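You operate a simulated robot arm through the tools that you are given. There is no shell and no other tool.

The job below is to be done with a simulated two-armed robot. You get a single attempt, and the scene is never put back.

## Task
Scrub the scale out of the pre bay and rinse the empty washer through.
Fine: use the soapy bottle brush and stand it in the brush jar again. Shut the soap drawer before you start RINSE; when the run has ended, dial to off. Dry hands at dial and keys; pinch no finger, drop nothing. What is to be rubbed or washed off counts as gone when no trace of it is left.

Only the result counts: the job must be done as asked and must still hold three seconds after the hand-in. Knocking over, shifting, dropping, spilling or breaking anything else fails it.

## Robot
Two 7-joint arms with two-finger parallel grippers on one trunk that stands fixed in place. Base frame: the origin is at the foot of the trunk, x ahead of it, y to its left, z up. Units: m, rad, N and s.
The left shoulder is at [0.07, 0.187, 1.315], the right one opposite. With the tool pointing down near the work surface each hand reaches from about 0.18 to 0.76 m from the base axis, measured 20 degrees to its own side. Payload 3.91 kg a hand.
Tool frame (each hand has its own): the origin (TCP) lies between the finger pads and is the grasp point; the fingertips stand 0.03 m ahead of it; z points along the fingers, y is the line along which they close. The gripper opens to 0.11 m. The fingers are 0.02 m wide and 0.01 m thick; the gripper's body (0.048 by 0.112 m) begins 0.055 m behind the TCP.
Orientation is that of the tool frame in the base frame, as a unit quaternion [w, x, y, z]. With the fingers straight down and closing along the base's y, the tool's x points along the base's -x, its y along +y and its z along -z.

## Interface
- The arms move only by the tool jog_arm. It takes "left_motion", "right_motion" or both (then of equal length, played together; a hand with none holds still); each is a list of rows, each an object (a shift or turn left out is 0, a gripper value left out holds the last) with "delta_rot": the turn, a rotation vector about the tool's x, y, z in rad, a list of three; "offset": the shift along the tool's x, y, z in m, a list of three; "jaw": the opening in per cent of the stroke, from 0 (shut) to 100 (fully open). In form: [{"delta_rot": [wx, wy, wz], "offset": [dx, dy, dz], "jaw": jaw}, ...]. A call has 1 to 20 rows; each row is the pose to reach, as a shift and turn from the pose commanded when the call began, along the tool's axes at that moment. A row lasts 0.2 s, in which the tool goes at most 0.05 m and 0.15 rad; a call with a longer step from one row to the next is refused whole, and so is a gripper value outside its range. A pose out of reach is approached as far as the arm can. The call stops where the force on the tool passes 90 N (or 10 N more than at its start, if that is more) or the arm is blocked; 0.2 s more then pass. The fingers move at their own pace (about 0.072 m/s each) and stop on an object; they squeeze with about 37 N. The grip force told is the motor's: it shows also when the fingers shut on nothing. Time passes only in rows, and 0.2 s behind the last, so rows that repeat a pose let the fingers close. It gives the time, the measured TCP pose, the force on the tool (base axes), the opening and the grip force at its end, in the units of the frame above (readings bear some noise), with the torque about the TCP (base axes, N m) and any sound that the robot's microphone picked up.
- Cameras (640 x 400 px; columns grow to the right, rows downward): "scene" is now at [0.1291, -0.0415, 1.5571]; the picture's right is [-0.46, -0.89, -0.00], its down [-0.55, 0.28, -0.79] and it looks along [0.70, -0.36, -0.61] (base axes); focal length 356 px, centre (320, 200). "left" rides on the left gripper at [0.072, -0.017, -0.103] in its tool frame; the picture's right is [0.23, 0.97, 0.00], its down [-0.76, 0.18, -0.62] and it looks along [-0.61, 0.14, 0.78] (tool axes); focal length 222 px, centre (320, 200). "right" rides on the right gripper at [0.072, 0.017, -0.103] in its tool frame; the picture's right is [-0.23, 0.97, 0.00], its down [-0.76, -0.18, -0.62] and it looks along [-0.61, -0.14, 0.78] (tool axes); focal length 222 px, centre (320, 200). There is no depth. A picture from a camera that has moved, and an enlarged one, comes with that camera's place and axes in the base frame and with its lens. The place of the scene camera against the robot may be out by one fixed shift of up to 0.018 m in any direction.
- camera(camera): a new picture of that camera. It takes no simulated time.
- raise_lower(by): slides the trunk up (or, below 0, down) by that many m; the arms and the scene camera ride with it, the base frame stays. It gives what a move gives, with no picture.
- head_to(pan, tilt): turns the head with the scene camera to pan (to the left, within 1.501 rad either way) and tilt (down, from -0.506 to 1.204), counted from straight ahead of the robot. It gives what a move gives.
- zoom(camera, box): a new picture of the part [left, top, right, bottom] of that camera's present view, enlarged. It takes no simulated time.
- close_job(): hands the job in; it is judged then, once.

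Nothing tells you positions but the pictures and the camera data. Unless the task says otherwise, let go and move clear before handing in.

The tools are called after "Call:" by a JSON object that holds its "fn" and its "kwargs". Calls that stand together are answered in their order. jog_arm: Moves the arms, as the interface text tells. Its arguments: {"type":"object","properties":{"left_motion":{"type":"array","items":{"type":"object","properties":{"delta_rot":{"type":"array","items":{"type":"number"}},"offset":{"type":"array","items":{"type":"number"}},"jaw":{"type":"number"}}}},"right_motion":{"type":"array","items":{"type":"object","properties":{"delta_rot":{"type":"array","items":{"type":"number"}},"offset":{"type":"array","items":{"type":"number"}},"jaw":{"type":"number"}}}}},"required":[]} The other tools are called the same way: raise_lower (by) moves the trunk up or down; head_to (pan, tilt) turns the head that bears the scene camera; camera (camera) takes a picture; zoom (camera, box) takes an enlarged picture of a part of a camera's view; close_job () hands the job in.

At the start:

```text
clock: 0.0
left_tool_pos: [0.4575, -0.0032, 1.2714]
left_tcp_rot: [-0.001, 0.001, 1.0, 0.001]
left_ft_force: [-0.5, 0.4, 0.3]
left_ft_torque: [0.02, 0.04, -0.03]
left_finger_gap: 0.11
left_finger_force: 0.1
right_tool_pos: [0.42, -0.4745, 1.2481]
right_tcp_rot: [0.0, 0.0, 1.0, 0.001]
right_ft_force: [0.5, 0.1, -0.6]
right_ft_torque: [0.01, 0.02, 0.02]
right_finger_gap: 0.1099
right_finger_force: 0.0
trunk travel left (down, up): [-0.825, 0.115]
head pan, tilt (commanded): [-0.473, 0.661]
```

scene: 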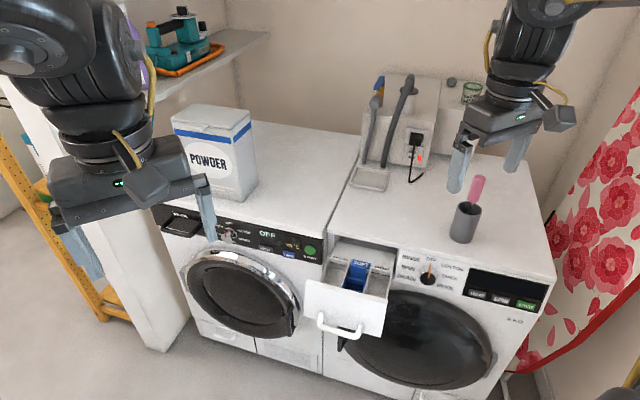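
right: 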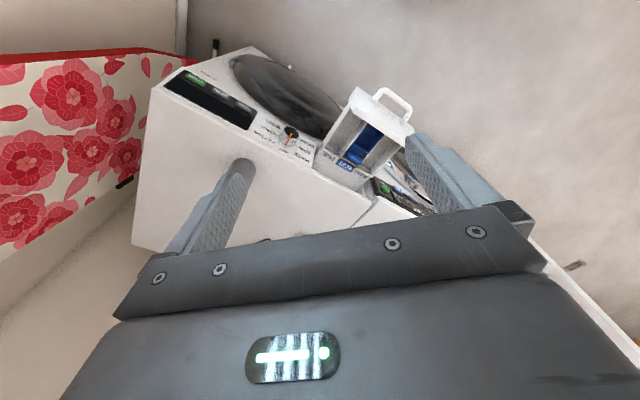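
left: 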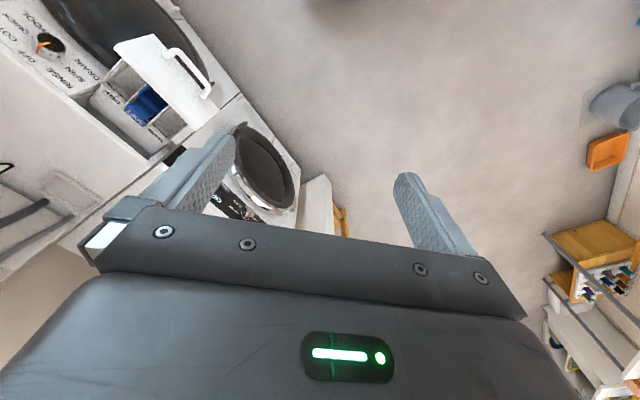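

I see two machines: a dryer at left and a washer at right, with its soap drawer open and a jar holding a pink-handled brush on top. I'll look closer before I move anything.

Call:
{"fn": "zoom", "kwargs": {"camera": "scene", "box": [300, 220, 420, 345]}}

Call:
{"fn": "zoom", "kwargs": {"camera": "scene", "box": [380, 230, 560, 340]}}

Call:
{"fn": "zoom", "kwargs": {"camera": "scene", "box": [340, 60, 540, 260]}}

Call:
{"fn": "zoom", "kwargs": {"camera": "scene", "box": [320, 280, 540, 400]}}

```text
3.20 times, centred on (360, 282) of scene
camera zoom: at [0.1291, -0.0415, 1.5571], right [-0.46, -0.89, 0.0], down [-0.55, 0.28, -0.79], along [0.7, -0.36, -0.61], focal length 1139 px, centre (192, -64)
```

zoom: 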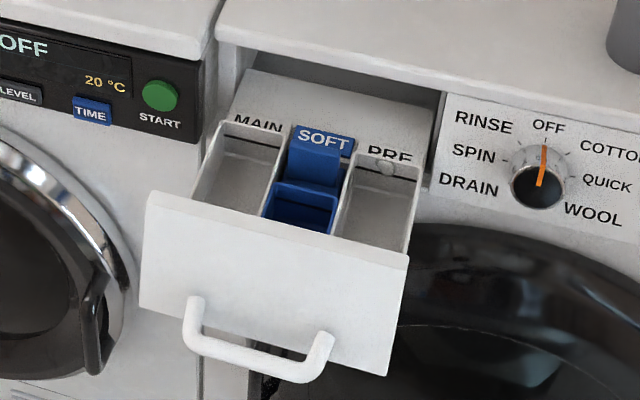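

```text
3.56 times, centred on (470, 285) of scene
camera zoom: at [0.1291, -0.0415, 1.5571], right [-0.46, -0.89, 0.0], down [-0.55, 0.28, -0.79], along [0.7, -0.36, -0.61], focal length 1265 px, centre (-213, -102)
```

zoom: 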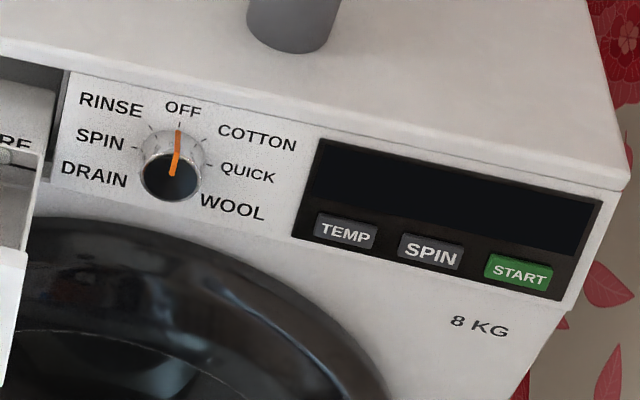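

```text
2.00 times, centred on (440, 160) of scene
camera zoom: at [0.1291, -0.0415, 1.5571], right [-0.46, -0.89, 0.0], down [-0.55, 0.28, -0.79], along [0.7, -0.36, -0.61], focal length 712 px, centre (80, 280)
```

zoom: 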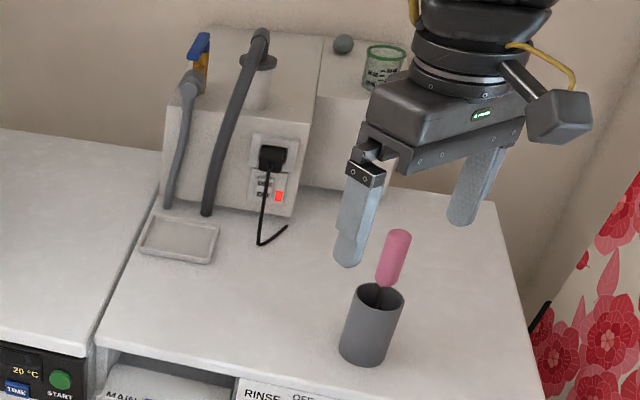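

```text
2.91 times, centred on (430, 340) of scene
camera zoom: at [0.1291, -0.0415, 1.5571], right [-0.46, -0.89, 0.0], down [-0.55, 0.28, -0.79], along [0.7, -0.36, -0.61], focal length 1035 px, centre (0, -207)
```

zoom: 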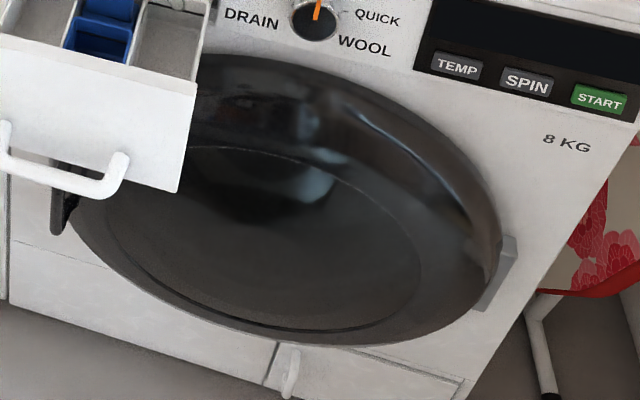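

The washer's front appears to face the robot at about 43 degrees to its right. Next I'll pan the head to see the rest of the room, including the tap, any towel and the door.

Call:
{"fn": "head_to", "kwargs": {"pan": -0.75, "tilt": 0.6}}

Call:
{"fn": "camera", "kwargs": {"camera": "scene"}}

Call:
{"fn": "zoom", "kwargs": {"camera": "scene", "box": [200, 20, 420, 160]}}

Call:
{"fn": "head_to", "kwargs": {"pan": 0.5, "tilt": 0.5}}

Call:
{"fn": "camera", "kwargs": {"camera": "scene"}}

Call:
{"fn": "head_to", "kwargs": {"pan": -1.45, "tilt": 0.5}}

Call:
{"fn": "camera", "kwargs": {"camera": "scene"}}

```text
clock: 0.8
left_tool_pos: [0.4572, -0.0045, 1.2709]
left_tcp_rot: [-0.001, -0.001, 1.0, -0.001]
left_ft_force: [0.1, -0.9, -0.1]
left_ft_torque: [0.02, 0.0, -0.02]
left_finger_gap: 0.1098
left_finger_force: 0.1
right_tool_pos: [0.419, -0.4749, 1.2477]
right_tcp_rot: [0.0, 0.0, 1.0, -0.001]
right_ft_force: [0.5, 0.3, 0.3]
right_ft_torque: [0.02, 0.01, -0.02]
right_finger_gap: 0.1102
right_finger_force: 0.0
trunk travel left (down, up): [-0.825, 0.115]
head pan, tilt (commanded): [-0.75, 0.6]
```

```text
taken
camera scene: at [0.1169, -0.0624, 1.5625], right [-0.68, -0.73, 0.0], down [-0.41, 0.39, -0.82], along [0.6, -0.56, -0.57], focal length 356 px, centre (320, 200)
```

scene: 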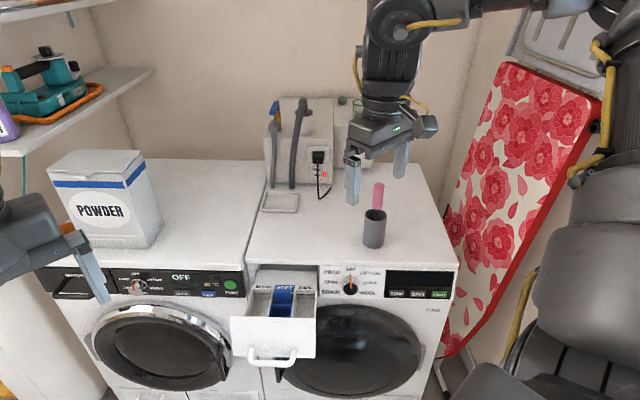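

```text
2.86 times, centred on (310, 90) of scene
camera zoom: at [0.1169, -0.0624, 1.5625], right [-0.68, -0.73, 0.0], down [-0.41, 0.39, -0.82], along [0.6, -0.56, -0.57], focal length 1017 px, centre (349, 514)
```

zoom: 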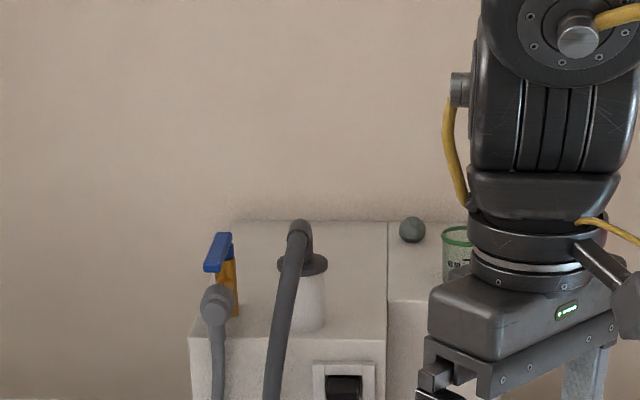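

```text
clock: 2.2
left_tool_pos: [0.4565, -0.0036, 1.2714]
left_tcp_rot: [-0.001, 0.0, 1.0, 0.001]
left_ft_force: [-0.4, 1.1, 0.5]
left_ft_torque: [0.03, 0.0, 0.01]
left_finger_gap: 0.11
left_finger_force: 0.1
right_tool_pos: [0.42, -0.4739, 1.2469]
right_tcp_rot: [-0.001, 0.0, 1.0, -0.001]
right_ft_force: [-0.5, 0.5, 0.5]
right_ft_torque: [-0.01, 0.01, 0.04]
right_finger_gap: 0.1103
right_finger_force: 0.0
trunk travel left (down, up): [-0.825, 0.115]
head pan, tilt (commanded): [0.499, 0.499]
```

```text
taken
camera scene: at [0.1322, 0.0413, 1.5716], right [0.48, -0.88, 0.0], down [-0.42, -0.23, -0.88], along [0.77, 0.42, -0.48], focal length 356 px, centre (320, 200)
```

scene: 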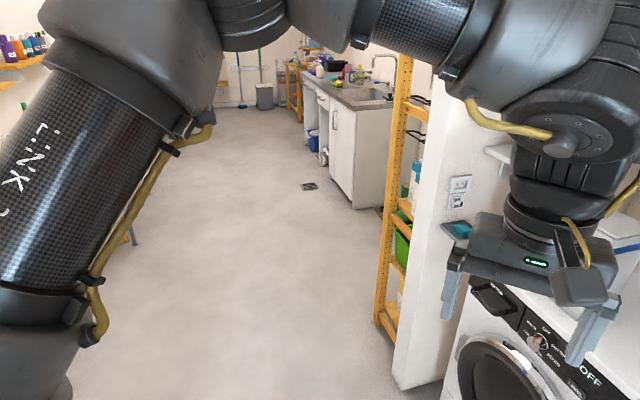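

```text
clock: 4.1
left_tool_pos: [0.4564, -0.0036, 1.2703]
left_tcp_rot: [-0.002, 0.0, 1.0, 0.0]
left_ft_force: [0.6, 0.0, -0.5]
left_ft_torque: [-0.01, -0.01, -0.02]
left_finger_gap: 0.1099
left_finger_force: 0.0
right_tool_pos: [0.4204, -0.4735, 1.2477]
right_tcp_rot: [0.001, 0.0, 1.0, 0.0]
right_ft_force: [-0.7, 0.0, 0.3]
right_ft_torque: [0.02, -0.02, 0.01]
right_finger_gap: 0.1102
right_finger_force: 0.1
trunk travel left (down, up): [-0.825, 0.115]
head pan, tilt (commanded): [-1.45, 0.499]
```

```text
taken
camera scene: at [0.0632, -0.0925, 1.5716], right [-0.99, -0.12, 0.0], down [-0.06, 0.48, -0.88], along [0.11, -0.87, -0.48], focal length 356 px, centre (320, 200)
```

scene: 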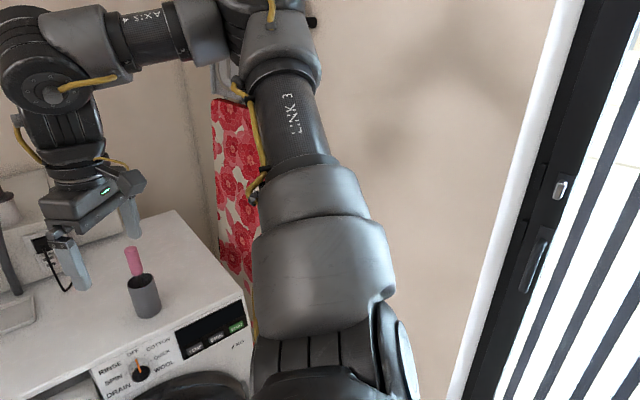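

I'll look closely at the tap, the socket and the small tray on the washer top.

Call:
{"fn": "head_to", "kwargs": {"pan": -0.7, "tilt": 0.5}}

Call:
{"fn": "zoom", "kwargs": {"camera": "scene", "box": [220, 90, 380, 190]}}

Call:
{"fn": "zoom", "kwargs": {"camera": "scene", "box": [230, 120, 310, 170]}}

Call:
{"fn": "zoom", "kwargs": {"camera": "scene", "box": [280, 150, 440, 250]}}

Call:
{"fn": "zoom", "kwargs": {"camera": "scene", "box": [220, 270, 480, 400]}}

```text
clock: 5.2
left_tool_pos: [0.4577, -0.004, 1.2706]
left_tcp_rot: [-0.001, 0.001, 1.0, 0.0]
left_ft_force: [0.9, -0.3, 0.1]
left_ft_torque: [0.0, 0.04, -0.01]
left_finger_gap: 0.1099
left_finger_force: 0.0
right_tool_pos: [0.4196, -0.4736, 1.2478]
right_tcp_rot: [0.0, -0.001, 1.0, 0.0]
right_ft_force: [0.0, 0.2, 0.3]
right_ft_torque: [0.05, -0.04, 0.02]
right_finger_gap: 0.1098
right_finger_force: 0.1
trunk travel left (down, up): [-0.825, 0.115]
head pan, tilt (commanded): [-0.7, 0.499]
```

```text
4.00 times, centred on (300, 140) of scene
camera zoom: at [0.1217, -0.0608, 1.5716], right [-0.64, -0.76, 0.0], down [-0.37, 0.31, -0.88], along [0.67, -0.57, -0.48], focal length 1424 px, centre (400, 440)
```

zoom: 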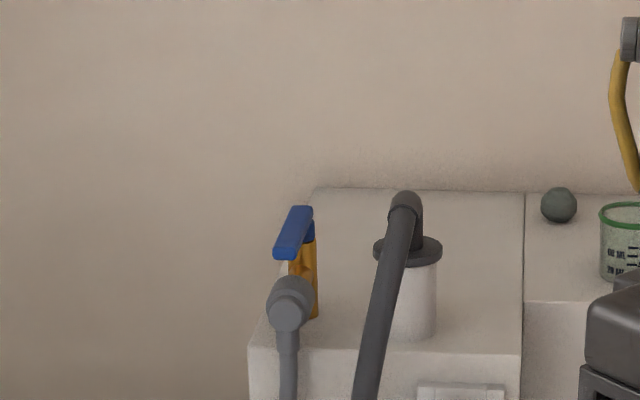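

```text
8.00 times, centred on (270, 145) of scene
camera zoom: at [0.1217, -0.0608, 1.5716], right [-0.64, -0.76, 0.0], down [-0.37, 0.31, -0.88], along [0.67, -0.57, -0.48], focal length 2847 px, centre (720, 640)
```

zoom: 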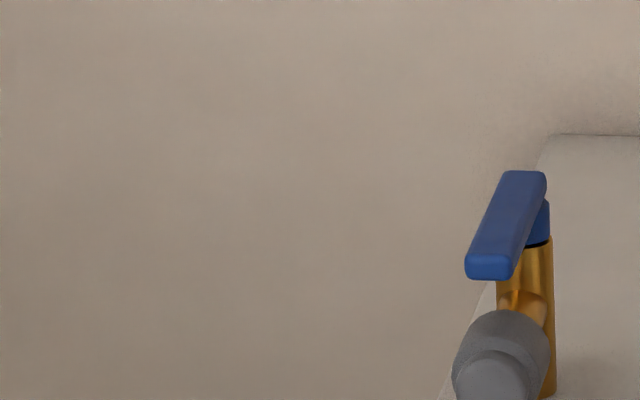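

```text
4.00 times, centred on (360, 200) of scene
camera zoom: at [0.1217, -0.0608, 1.5716], right [-0.64, -0.76, 0.0], down [-0.37, 0.31, -0.88], along [0.67, -0.57, -0.48], focal length 1424 px, centre (160, 200)
```

zoom: 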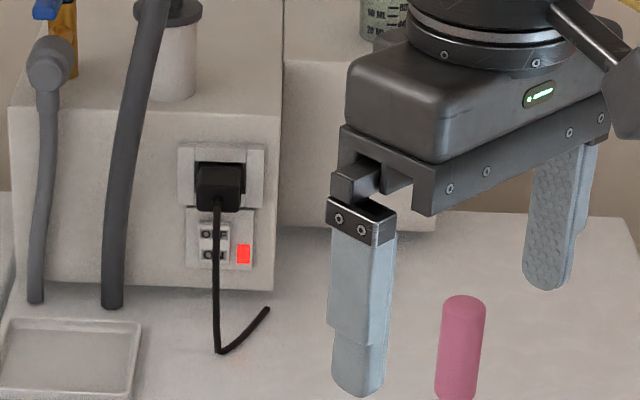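

```text
2.46 times, centred on (350, 335) of scene
camera zoom: at [0.1217, -0.0608, 1.5716], right [-0.64, -0.76, 0.0], down [-0.37, 0.31, -0.88], along [0.67, -0.57, -0.48], focal length 876 px, centre (246, -132)
```

zoom: 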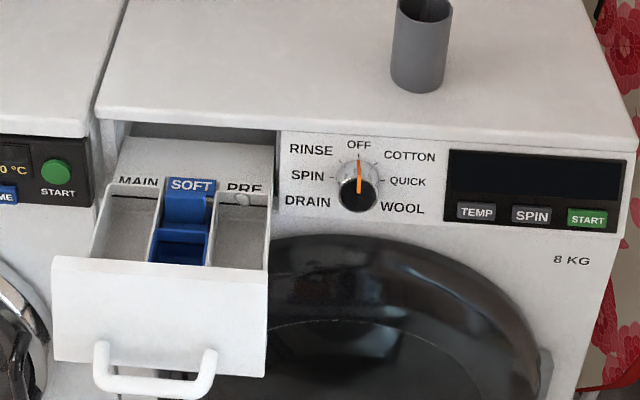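

The tap lever is in line with its outlet and the socket's neon is lit, so water and power look on. I put the drawer front near (0.63, -0.37, 0.79), with the PRE bay on its right side, so I'll bring the right wrist camera over it and move the left arm aside.

Call:
{"fn": "jog_arm", "kwargs": {"left_motion": [{"offset": [0.01, 0.04, 0]}, {"offset": [0.02, 0.08, 0]}, {"offset": [0.03, 0.12, 0]}, {"offset": [0.04, 0.16, 0]}, {"offset": [0.05, 0.2, 0]}, {"offset": [0.06, 0.24, 0]}, {"offset": [0.06, 0.24, 0]}], "right_motion": [{"offset": [-0.013, 0.022, 0.025], "delta_rot": [0, 0, 0.131]}, {"offset": [-0.027, 0.045, 0.05], "delta_rot": [0, 0, 0.262]}, {"offset": [-0.04, 0.067, 0.075], "delta_rot": [0, 0, 0.393]}, {"offset": [-0.053, 0.09, 0.1], "delta_rot": [0, 0, 0.524]}, {"offset": [-0.067, 0.112, 0.125], "delta_rot": [0, 0, 0.654]}, {"offset": [-0.08, 0.1345, 0.15], "delta_rot": [0, 0, 0.785]}, {"offset": [-0.08, 0.1345, 0.15], "delta_rot": [0, 0, 0.785]}]}}

Call:
{"fn": "camera", "kwargs": {"camera": "right"}}

Call:
{"fn": "camera", "kwargs": {"camera": "scene"}}

```text
clock: 6.8
left_tool_pos: [0.3825, 0.2209, 1.2638]
left_tcp_rot: [0.0, -0.002, 1.0, -0.002]
left_ft_force: [-0.2, 0.6, 0.0]
left_ft_torque: [0.0, -0.03, 0.01]
left_finger_gap: 0.1099
left_finger_force: 0.1
left hand out of reach, approached as far as the arm can: row 6, 7
right_tool_pos: [0.56, -0.4131, 1.131]
right_tcp_rot: [0.0, 0.382, 0.924, -0.001]
right_ft_force: [0.2, 0.8, -0.4]
right_ft_torque: [0.0, 0.01, -0.03]
right_finger_gap: 0.1099
right_finger_force: 0.0
right hand out of reach, approached as far as the arm can: row 4, 5, 6, 7
trunk travel left (down, up): [-0.825, 0.115]
head pan, tilt (commanded): [-0.7, 0.499]
```

```text
taken
camera right: at [0.521, -0.3498, 1.235], right [0.85, 0.53, 0.0], down [0.42, -0.66, 0.62], along [0.33, -0.53, -0.78], focal length 222 px, centre (320, 200)
```

right: 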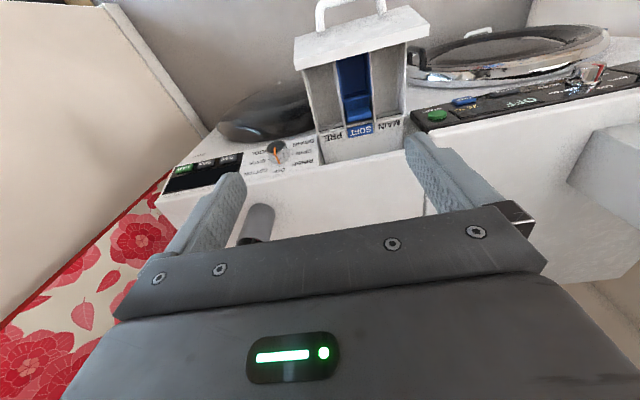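

```text
taken
camera scene: at [0.1221, -0.0558, 1.5718], right [-0.64, -0.77, 0.0], down [-0.37, 0.31, -0.88], along [0.67, -0.57, -0.48], focal length 356 px, centre (320, 200)
```

scene: 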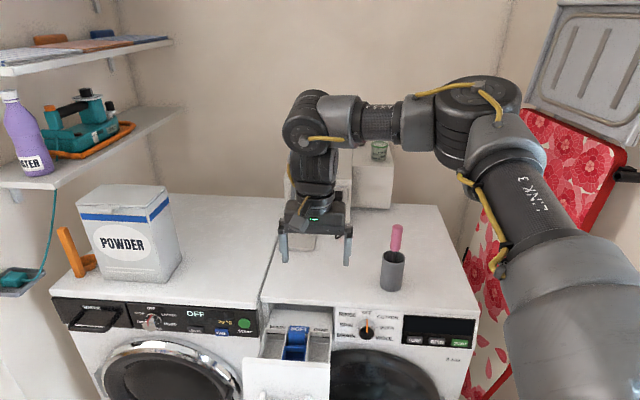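

The wrist view shows the drawer upside down, with PRE on the image's left. I'll enlarge the pre bay.

Call:
{"fn": "zoom", "kwargs": {"camera": "right", "box": [280, 30, 440, 170]}}

Call:
{"fn": "zoom", "kwargs": {"camera": "right", "box": [150, 100, 340, 220]}}

Call:
{"fn": "zoom", "kwargs": {"camera": "scene", "box": [230, 290, 480, 400]}}

```text
2.86 times, centred on (360, 100) of right
camera zoom: at [0.521, -0.3498, 1.235], right [0.85, 0.53, 0.0], down [0.42, -0.66, 0.62], along [0.33, -0.53, -0.78], focal length 635 px, centre (206, 486)
```

zoom: 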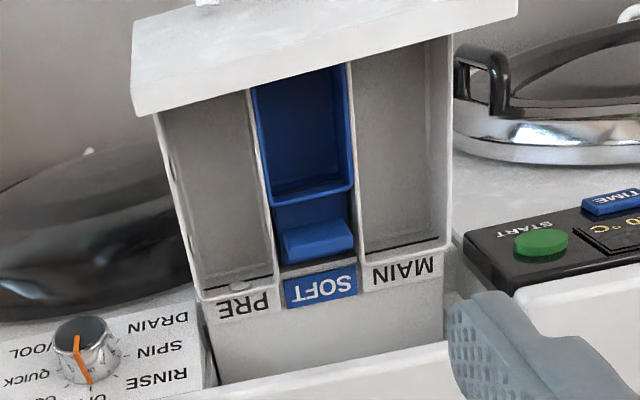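

```text
3.33 times, centred on (245, 160) of right
camera zoom: at [0.521, -0.3498, 1.235], right [0.85, 0.53, 0.0], down [0.42, -0.66, 0.62], along [0.33, -0.53, -0.78], focal length 740 px, centre (570, 333)
```

zoom: 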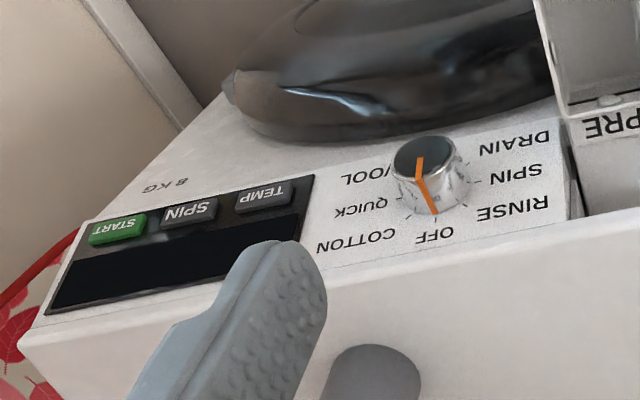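

```text
2.56 times, centred on (355, 345) of scene
camera zoom: at [0.1221, -0.0558, 1.5718], right [-0.64, -0.77, 0.0], down [-0.37, 0.31, -0.88], along [0.67, -0.57, -0.48], focal length 911 px, centre (230, -171)
```

zoom: 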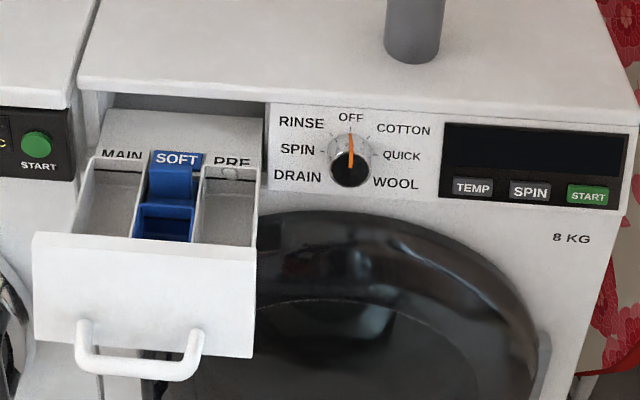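

There is a faint rounded patch at the inner end of the PRE bay that could be the scale. I'll zoom in tightly on it.

Call:
{"fn": "zoom", "kwargs": {"camera": "right", "box": [315, 60, 355, 145]}}

Call:
{"fn": "zoom", "kwargs": {"camera": "right", "box": [320, 110, 370, 145]}}

Call:
{"fn": "zoom", "kwargs": {"camera": "scene", "box": [255, 340, 345, 400]}}

Call:
{"fn": "zoom", "kwargs": {"camera": "right", "box": [215, 140, 320, 200]}}

```text
4.71 times, centred on (335, 102) of right
camera zoom: at [0.521, -0.3498, 1.235], right [0.85, 0.53, 0.0], down [0.42, -0.66, 0.62], along [0.33, -0.53, -0.78], focal length 1045 px, centre (249, 659)
```

zoom: 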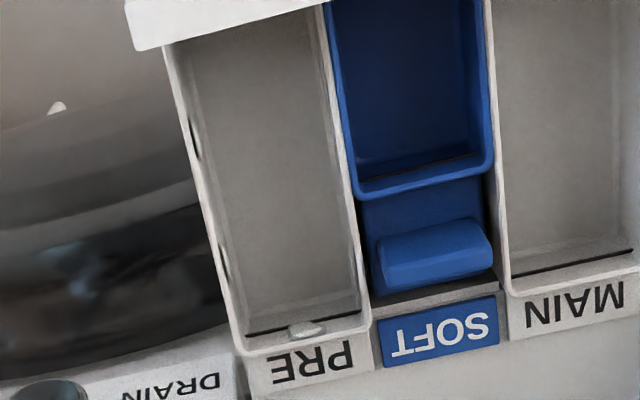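

```text
11.43 times, centred on (345, 128) of right
camera zoom: at [0.521, -0.3498, 1.235], right [0.85, 0.53, 0.0], down [0.42, -0.66, 0.62], along [0.33, -0.53, -0.78], focal length 2538 px, centre (34, 1029)
```

zoom: 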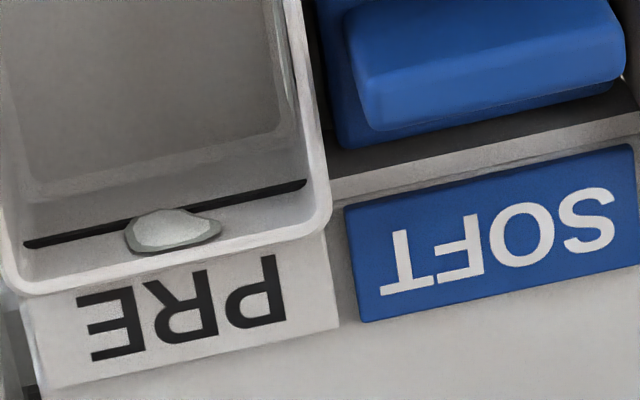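

```text
6.67 times, centred on (300, 370) of scene
camera zoom: at [0.1221, -0.0558, 1.5718], right [-0.64, -0.77, 0.0], down [-0.37, 0.31, -0.88], along [0.67, -0.57, -0.48], focal length 2373 px, centre (453, -933)
```

zoom: 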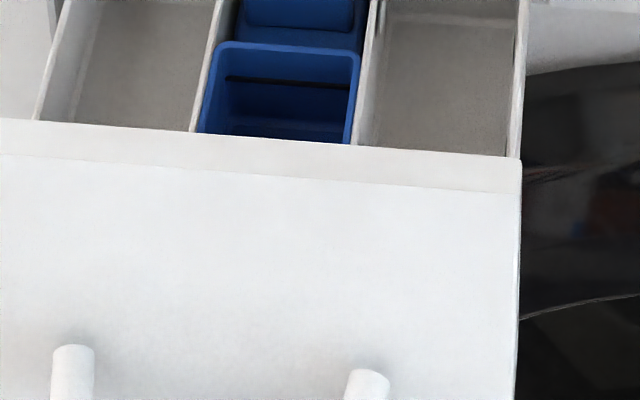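

```text
6.10 times, centred on (268, 170) of right
camera zoom: at [0.521, -0.3498, 1.235], right [0.85, 0.53, 0.0], down [0.42, -0.66, 0.62], along [0.33, -0.53, -0.78], focal length 1354 px, centre (640, 383)
```

zoom: 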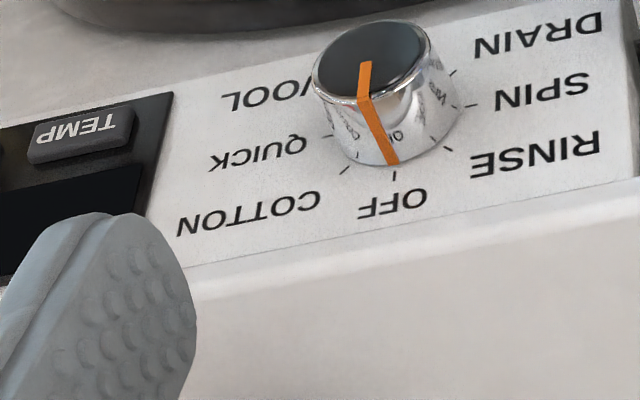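

I can see a pale lump on the PRE bay's back inner wall near the rim. I'll lower the hand for a nearer second view, so I can triangulate heights and look for more scale.

Call:
{"fn": "jog_arm", "kwargs": {"right_motion": [{"offset": [0.0, 0.0, 0.04], "delta_rot": [0, 0, 0]}, {"offset": [0.0, 0.0, 0.08]}, {"offset": [0.0, 0.0, 0.12]}, {"offset": [0.0, 0.0, 0.15]}, {"offset": [0.0, 0.0, 0.15]}]}}

Call:
{"fn": "camera", "kwargs": {"camera": "right"}}

Call:
{"fn": "camera", "kwargs": {"camera": "scene"}}

```text
clock: 8.0
left_tool_pos: [0.3828, 0.2177, 1.2647]
left_tcp_rot: [-0.001, -0.002, 1.0, 0.0]
left_ft_force: [0.1, -0.7, -0.6]
left_ft_torque: [-0.01, 0.03, -0.04]
left_finger_gap: 0.11
left_finger_force: 0.1
right_tool_pos: [0.5563, -0.4683, 1.0381]
right_tcp_rot: [-0.001, 0.381, 0.924, 0.0]
right_ft_force: [-0.6, -0.3, 0.4]
right_ft_torque: [-0.03, -0.02, 0.0]
right_finger_gap: 0.1102
right_finger_force: 0.0
right hand out of reach, approached as far as the arm can: row 1, 2, 3, 4, 5
trunk travel left (down, up): [-0.825, 0.115]
head pan, tilt (commanded): [-0.7, 0.499]
```

```text
taken
camera right: at [0.5181, -0.4045, 1.1426], right [0.85, 0.53, 0.0], down [0.42, -0.66, 0.62], along [0.33, -0.53, -0.78], focal length 222 px, centre (320, 200)
```

right: 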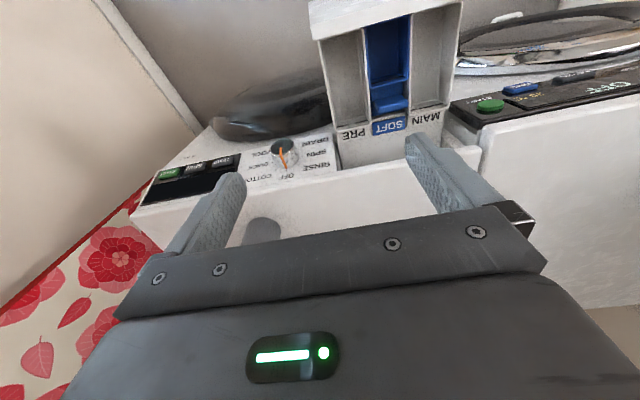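

```text
taken
camera scene: at [0.1222, -0.0593, 1.5716], right [-0.64, -0.77, 0.0], down [-0.37, 0.31, -0.88], along [0.67, -0.57, -0.48], focal length 356 px, centre (320, 200)
```

scene: 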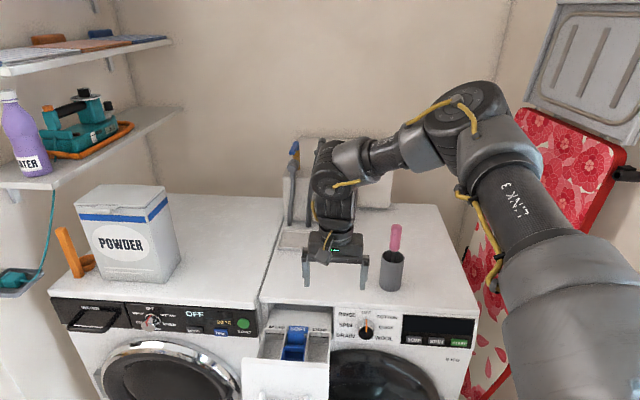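

The arm stopped short of the pose I asked for. A small test move away from the base will show how commands accumulate near the reach limit.

Call:
{"fn": "jog_arm", "kwargs": {"right_motion": [{"offset": [-0.04, 0.0, 0.0]}, {"offset": [-0.08, 0.0, 0.0]}, {"offset": [-0.08, 0.0, 0.0]}]}}

```text
clock: 8.8
left_tool_pos: [0.3821, 0.2162, 1.2651]
left_tcp_rot: [0.0, -0.001, 1.0, 0.0]
left_ft_force: [-0.3, 0.6, 1.2]
left_ft_torque: [0.02, 0.0, 0.04]
left_finger_gap: 0.1097
left_finger_force: 0.2
right_tool_pos: [0.6054, -0.5244, 1.049]
right_tcp_rot: [0.002, 0.381, 0.925, 0.001]
right_ft_force: [0.0, 0.9, -0.3]
right_ft_torque: [0.0, -0.03, 0.04]
right_finger_gap: 0.1099
right_finger_force: 0.1
right hand out of reach, approached as far as the arm can: row 2, 3
trunk travel left (down, up): [-0.825, 0.115]
head pan, tilt (commanded): [-0.7, 0.499]
```

Commands are counted from the pose actually reached, and yawing the right hand towards the washer seems to use up the wrist range. I'll turn the yaw back to 0 and look from there.

Call:
{"fn": "jog_arm", "kwargs": {"right_motion": [{"offset": [0.0, 0.0, -0.01], "delta_rot": [0, 0, -0.13]}, {"offset": [0.0, 0.0, -0.02], "delta_rot": [0, 0, -0.26]}, {"offset": [0.0, 0.0, -0.03], "delta_rot": [0, 0, -0.39]}, {"offset": [0.0, 0.0, -0.03], "delta_rot": [0, 0, -0.52]}, {"offset": [0.0, 0.0, -0.03], "delta_rot": [0, 0, -0.65]}, {"offset": [0.0, 0.0, -0.03], "delta_rot": [0, 0, -0.785]}, {"offset": [0.0, 0.0, -0.03], "delta_rot": [0, 0, -0.785]}]}}

Call:
{"fn": "camera", "kwargs": {"camera": "right"}}

Call:
{"fn": "camera", "kwargs": {"camera": "scene"}}

```text
clock: 10.4
left_tool_pos: [0.3832, 0.2156, 1.2647]
left_tcp_rot: [0.0, -0.001, 1.0, 0.0]
left_ft_force: [0.3, 0.8, -0.1]
left_ft_torque: [0.02, 0.0, 0.04]
left_finger_gap: 0.11
left_finger_force: 0.1
right_tool_pos: [0.6063, -0.5231, 1.0787]
right_tcp_rot: [0.0, 0.0, 1.0, 0.0]
right_ft_force: [-1.2, -0.4, 0.2]
right_ft_torque: [-0.01, -0.04, 0.01]
right_finger_gap: 0.1099
right_finger_force: 0.1
trunk travel left (down, up): [-0.825, 0.115]
head pan, tilt (commanded): [-0.7, 0.499]
```

```text
taken
camera right: at [0.5345, -0.5064, 1.1828], right [0.23, 0.97, 0.0], down [0.76, -0.18, 0.62], along [0.61, -0.14, -0.78], focal length 222 px, centre (320, 200)
```

right: 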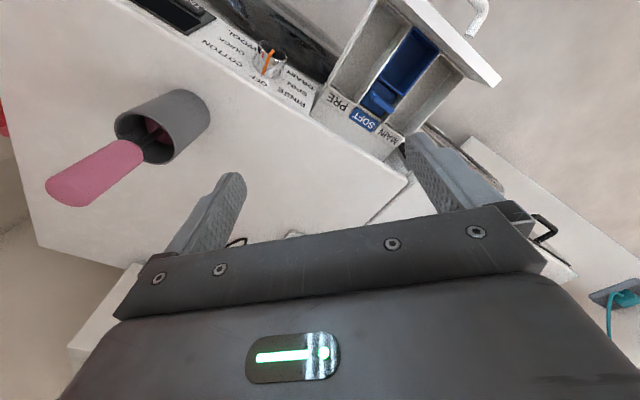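

```text
taken
camera scene: at [0.122, -0.0605, 1.5716], right [-0.64, -0.76, 0.0], down [-0.37, 0.31, -0.88], along [0.67, -0.57, -0.48], focal length 356 px, centre (320, 200)
```

scene: 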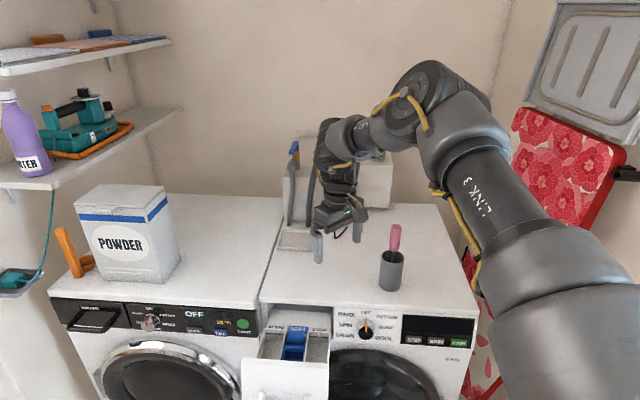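

With yaw 0 the pose is reached, and the wrist camera sees the jar, brush and drawer well. I'll enlarge each of them.

Call:
{"fn": "zoom", "kwargs": {"camera": "right", "box": [30, 70, 230, 220]}}

Call:
{"fn": "zoom", "kwargs": {"camera": "right", "box": [300, 0, 500, 150]}}

Call:
{"fn": "zoom", "kwargs": {"camera": "right", "box": [310, 50, 380, 130]}}

```text
2.67 times, centred on (130, 145) of right
camera zoom: at [0.5345, -0.5064, 1.1828], right [0.23, 0.97, 0.0], down [0.76, -0.18, 0.62], along [0.61, -0.14, -0.78], focal length 592 px, centre (827, 347)
```

zoom: 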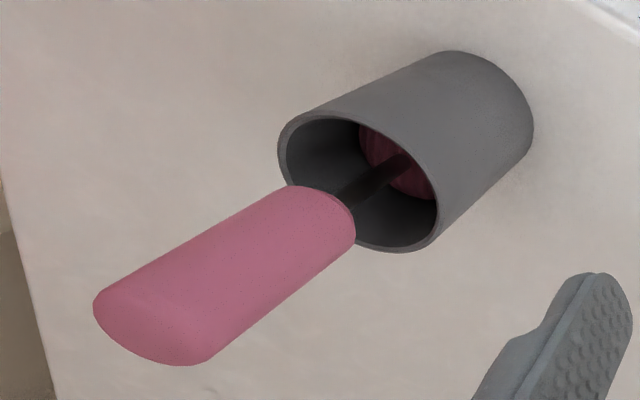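

```text
2.67 times, centred on (400, 75) of right
camera zoom: at [0.5345, -0.5064, 1.1828], right [0.23, 0.97, 0.0], down [0.76, -0.18, 0.62], along [0.61, -0.14, -0.78], focal length 592 px, centre (107, 533)
```

zoom: 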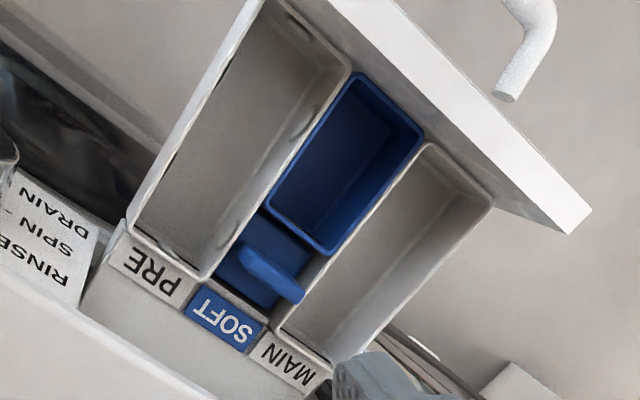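

```text
5.00 times, centred on (345, 90) of right
camera zoom: at [0.5345, -0.5064, 1.1828], right [0.23, 0.97, 0.0], down [0.76, -0.18, 0.62], along [0.61, -0.14, -0.78], focal length 1111 px, centre (195, 750)
```

zoom: 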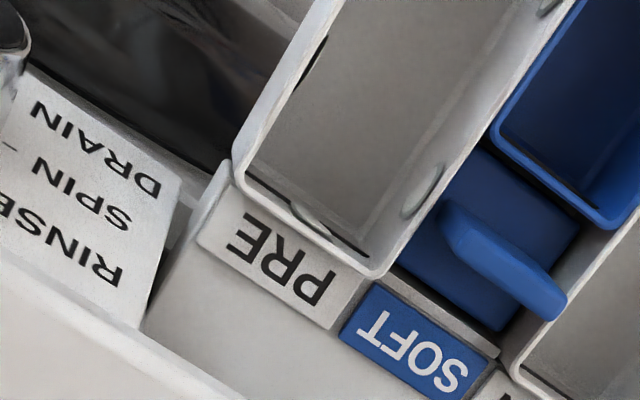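

The bay carries several pale patches on its walls: two on the soft-side wall, one at the back, and maybe more. I'll calibrate the scene camera against the known fingertips and take close views of the jar and brush.

Call:
{"fn": "zoom", "kwargs": {"camera": "scene", "box": [290, 190, 450, 300]}}

Call:
{"fn": "zoom", "kwargs": {"camera": "scene", "box": [370, 210, 420, 300]}}

Call:
{"fn": "zoom", "kwargs": {"camera": "scene", "box": [240, 310, 340, 400]}}

```text
3.64 times, centred on (370, 245) of scene
camera zoom: at [0.122, -0.0605, 1.5716], right [-0.64, -0.76, 0.0], down [-0.37, 0.31, -0.88], along [0.67, -0.57, -0.48], focal length 1294 px, centre (138, 36)
```

zoom: 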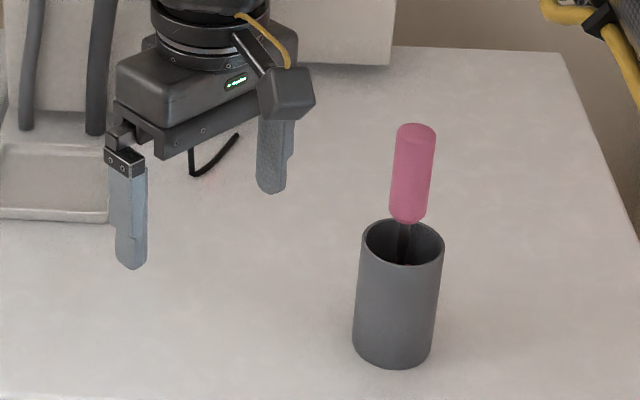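

```text
4.44 times, centred on (395, 255) of scene
camera zoom: at [0.122, -0.0605, 1.5716], right [-0.64, -0.76, 0.0], down [-0.37, 0.31, -0.88], along [0.67, -0.57, -0.48], focal length 1582 px, centre (-13, -44)
```

zoom: 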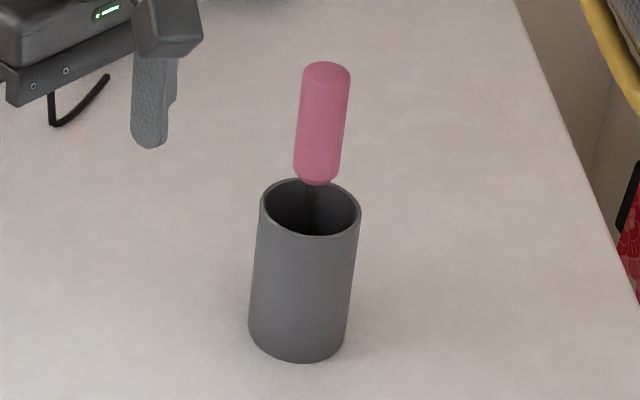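

```text
4.44 times, centred on (290, 355) of scene
camera zoom: at [0.122, -0.0605, 1.5716], right [-0.64, -0.76, 0.0], down [-0.37, 0.31, -0.88], along [0.67, -0.57, -0.48], focal length 1582 px, centre (453, -489)
```

zoom: 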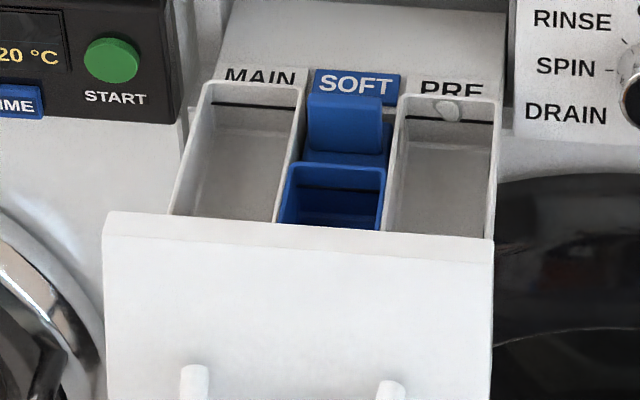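

Calibrating on the fingertips, the scene camera really sits about 17 mm lower than reported, and the jar is near (0.585, -0.71). It is far for a straight-down hand, so I'll try yaw -45° with a 0.6 rad tilt, standing back from the brush.

Call:
{"fn": "jog_arm", "kwargs": {"right_motion": [{"offset": [0.013, -0.011, -0.03], "delta_rot": [0.0294, -0.0711, 0.0952]}, {"offset": [0.027, -0.022, -0.06], "delta_rot": [0.0589, -0.1421, 0.1904]}, {"offset": [0.04, -0.033, -0.08], "delta_rot": [0.0883, -0.2132, 0.2856]}, {"offset": [0.053, -0.044, -0.095], "delta_rot": [0.1178, -0.2843, 0.3808]}, {"offset": [0.066, -0.054, -0.105], "delta_rot": [0.1472, -0.3553, 0.4759]}, {"offset": [0.08, -0.065, -0.113], "delta_rot": [0.1766, -0.4264, 0.5711]}, {"offset": [0.093, -0.076, -0.121], "delta_rot": [0.2061, -0.4974, 0.6663]}, {"offset": [0.106, -0.087, -0.121], "delta_rot": [0.2355, -0.5685, 0.7615]}, {"offset": [0.106, -0.087, -0.121], "delta_rot": [0.2355, -0.5685, 0.7615]}]}}

Call:
{"fn": "camera", "kwargs": {"camera": "right"}}

Call:
{"fn": "camera", "kwargs": {"camera": "scene"}}

```text
clock: 12.4
left_tool_pos: [0.3833, 0.217, 1.2651]
left_tcp_rot: [0.0, -0.002, 1.0, 0.0]
left_ft_force: [-0.1, 0.0, -0.6]
left_ft_torque: [0.01, 0.02, -0.01]
left_finger_gap: 0.1099
left_finger_force: 0.0
right_tool_pos: [0.4999, -0.6102, 1.1983]
right_tcp_rot: [0.273, 0.367, 0.882, -0.113]
right_ft_force: [-0.1, -0.2, 0.0]
right_ft_torque: [-0.04, -0.01, -0.03]
right_finger_gap: 0.1099
right_finger_force: 0.1
trunk travel left (down, up): [-0.825, 0.115]
head pan, tilt (commanded): [-0.7, 0.499]
```

```text
taken
camera right: at [0.4295, -0.5145, 1.2445], right [0.82, 0.55, 0.13], down [0.07, -0.32, 0.94], along [0.56, -0.77, -0.3], focal length 222 px, centre (320, 200)
```

right: 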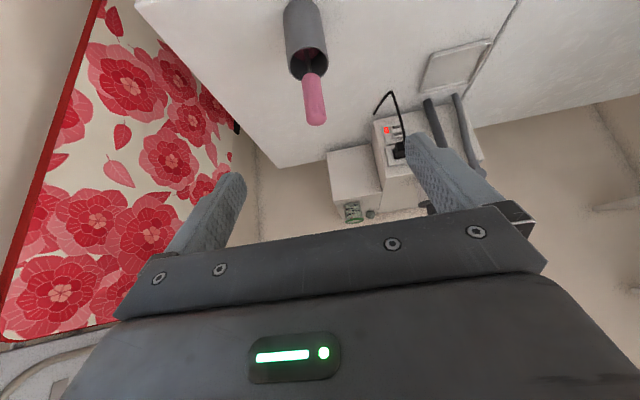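

```text
taken
camera scene: at [0.1224, -0.0605, 1.5716], right [-0.64, -0.76, 0.0], down [-0.37, 0.31, -0.88], along [0.67, -0.57, -0.48], focal length 356 px, centre (320, 200)
```

scene: 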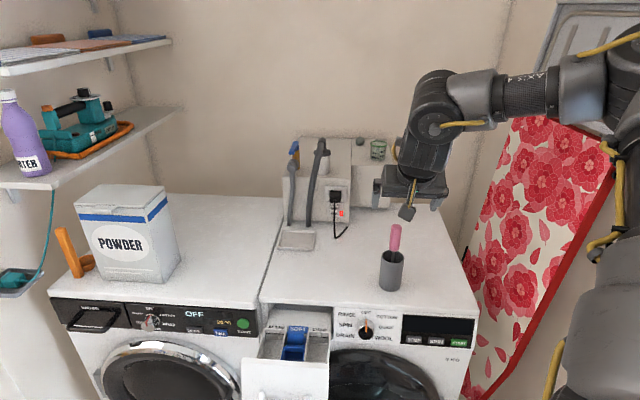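

That pose was reached cleanly. I'll zoom here on the brush and jar to triangulate them with the earlier view.

Call:
{"fn": "zoom", "kwargs": {"camera": "right", "box": [260, 0, 360, 140]}}

Call:
{"fn": "zoom", "kwargs": {"camera": "right", "box": [280, 30, 350, 80]}}

```text
2.86 times, centred on (310, 70) of right
camera zoom: at [0.4295, -0.5145, 1.2445], right [0.82, 0.55, 0.13], down [0.07, -0.32, 0.94], along [0.56, -0.77, -0.3], focal length 635 px, centre (349, 571)
```

zoom: 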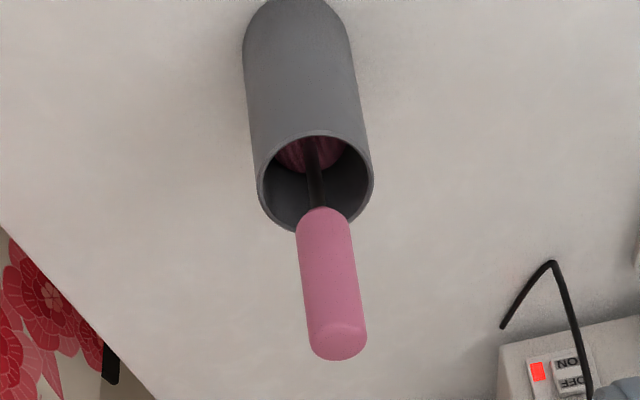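

```text
8.00 times, centred on (315, 55) of right
camera zoom: at [0.4295, -0.5145, 1.2445], right [0.82, 0.55, 0.13], down [0.07, -0.32, 0.94], along [0.56, -0.77, -0.3], focal length 1777 px, centre (360, 1360)
```

zoom: 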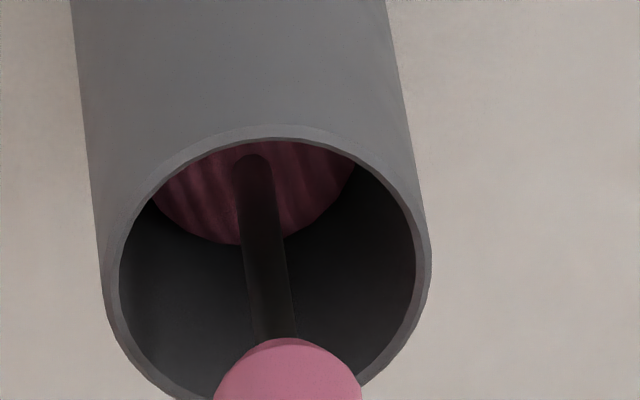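

The brush stands upright in the jar: handle about (0.585, -0.71), z 0.985 to 1.055, bristles about 0.87 to 0.93. Before grasping it I'll use the left wrist camera to see the bay's outer wall, which I haven't yet viewed.

Call:
{"fn": "jog_arm", "kwargs": {"left_motion": [{"offset": [-0.015, -0.04, 0.012]}, {"offset": [-0.03, -0.08, 0.025]}, {"offset": [-0.045, -0.12, 0.037]}, {"offset": [-0.06, -0.16, 0.05]}, {"offset": [-0.075, -0.2, 0.062]}, {"offset": [-0.09, -0.24, 0.075]}, {"offset": [-0.105, -0.28, 0.087]}, {"offset": [-0.12, -0.32, 0.1]}, {"offset": [-0.137, -0.36, 0.115]}, {"offset": [-0.137, -0.36, 0.115]}]}}

Call:
{"fn": "camera", "kwargs": {"camera": "left"}}

```text
clock: 14.6
left_tool_pos: [0.5108, -0.1201, 1.1526]
left_tcp_rot: [0.0, -0.003, 1.0, -0.004]
left_ft_force: [0.2, 0.2, 0.5]
left_ft_torque: [0.02, 0.02, -0.01]
left_finger_gap: 0.11
left_finger_force: 0.0
left hand out of reach, approached as far as the arm can: row 9, 10
right_tool_pos: [0.4999, -0.6084, 1.2001]
right_tcp_rot: [0.273, 0.364, 0.883, -0.114]
right_ft_force: [0.3, -0.5, 1.1]
right_ft_torque: [0.01, 0.03, -0.03]
right_finger_gap: 0.1104
right_finger_force: 0.0
trunk travel left (down, up): [-0.825, 0.115]
head pan, tilt (commanded): [-0.7, 0.499]
```

```text
taken
camera left: at [0.4405, -0.1367, 1.2583], right [-0.23, 0.97, -0.01], down [0.76, 0.19, 0.62], along [0.61, 0.14, -0.78], focal length 222 px, centre (320, 200)
```

left: 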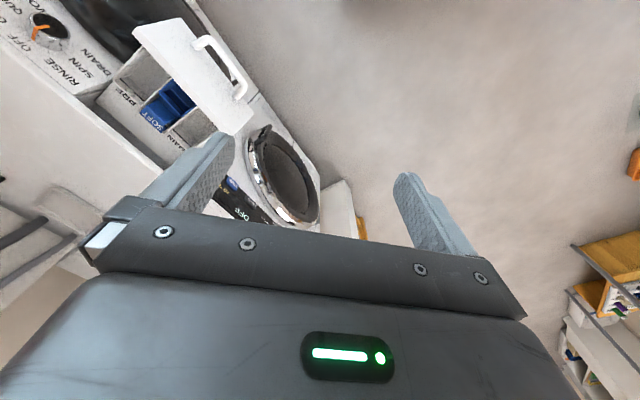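

Call:
{"fn": "zoom", "kwargs": {"camera": "left", "box": [90, 30, 230, 150]}}

Call:
{"fn": "zoom", "kwargs": {"camera": "left", "box": [100, 40, 180, 110]}}

```text
3.33 times, centred on (160, 90) of left
camera zoom: at [0.4405, -0.1367, 1.2583], right [-0.23, 0.97, -0.01], down [0.76, 0.19, 0.62], along [0.61, 0.14, -0.78], focal length 740 px, centre (853, 567)
```

zoom: 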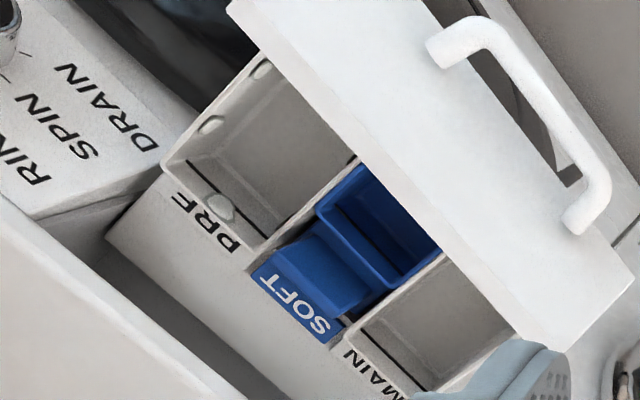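

```text
5.71 times, centred on (140, 75) of left
camera zoom: at [0.4405, -0.1367, 1.2583], right [-0.23, 0.97, -0.01], down [0.76, 0.19, 0.62], along [0.61, 0.14, -0.78], focal length 1269 px, centre (1349, 914)
```

zoom: 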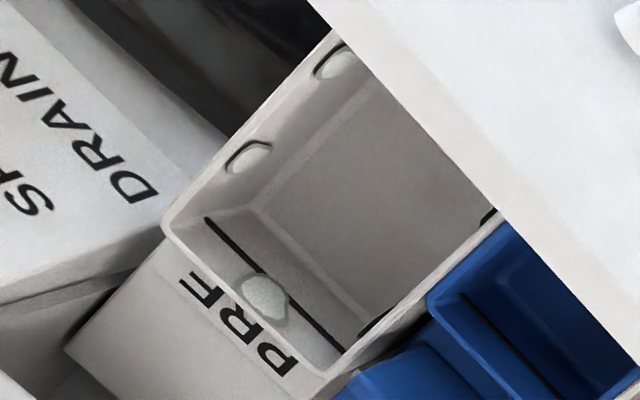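

Patches are confirmed: two on the outer wall, two on the soft-side wall and one on the back wall, all near the rim, in a bay only about 3 cm deep. I'll lower the trunk a little for reach, then approach the brush handle along the tool axis.

Call:
{"fn": "raise_lower", "kwargs": {"by": -0.12}}

Call:
{"fn": "camera", "kwargs": {"camera": "right"}}

Call:
{"fn": "camera", "kwargs": {"camera": "left"}}

```text
clock: 16.1
left_tool_pos: [0.5103, -0.1226, 1.0343]
left_tcp_rot: [-0.001, -0.004, 1.0, -0.002]
left_ft_force: [-0.3, 0.2, 0.7]
left_ft_torque: [0.03, -0.01, -0.02]
left_finger_gap: 0.11
left_finger_force: 0.0
right_tool_pos: [0.5005, -0.6106, 1.0789]
right_tcp_rot: [0.273, 0.366, 0.882, -0.113]
right_ft_force: [-0.3, -0.8, -0.1]
right_ft_torque: [-0.01, 0.0, -0.02]
right_finger_gap: 0.1102
right_finger_force: 0.1
trunk travel left (down, up): [-0.705, 0.235]
head pan, tilt (commanded): [-0.7, 0.499]
```

```text
taken
camera right: at [0.4291, -0.5148, 1.1247], right [0.82, 0.56, 0.13], down [0.07, -0.32, 0.94], along [0.57, -0.77, -0.3], focal length 222 px, centre (320, 200)
```

right: 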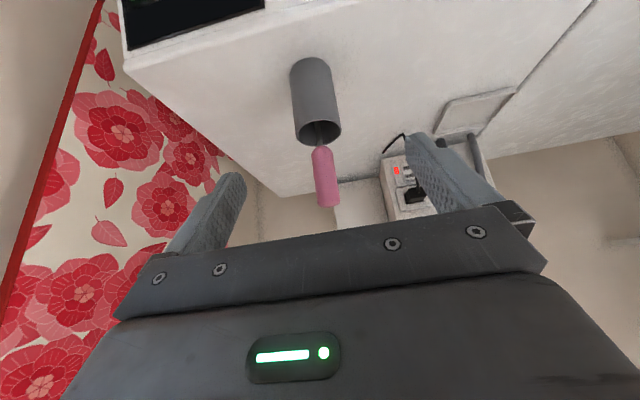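

```text
taken
camera left: at [0.4401, -0.1385, 1.1374], right [-0.23, 0.97, 0.0], down [0.76, 0.19, 0.62], along [0.61, 0.14, -0.78], focal length 222 px, centre (320, 200)
```

left: 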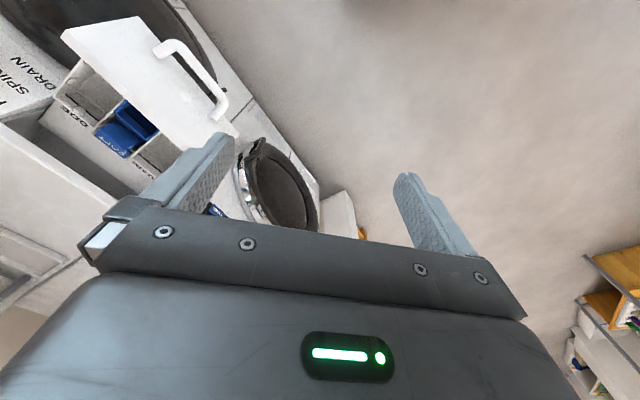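

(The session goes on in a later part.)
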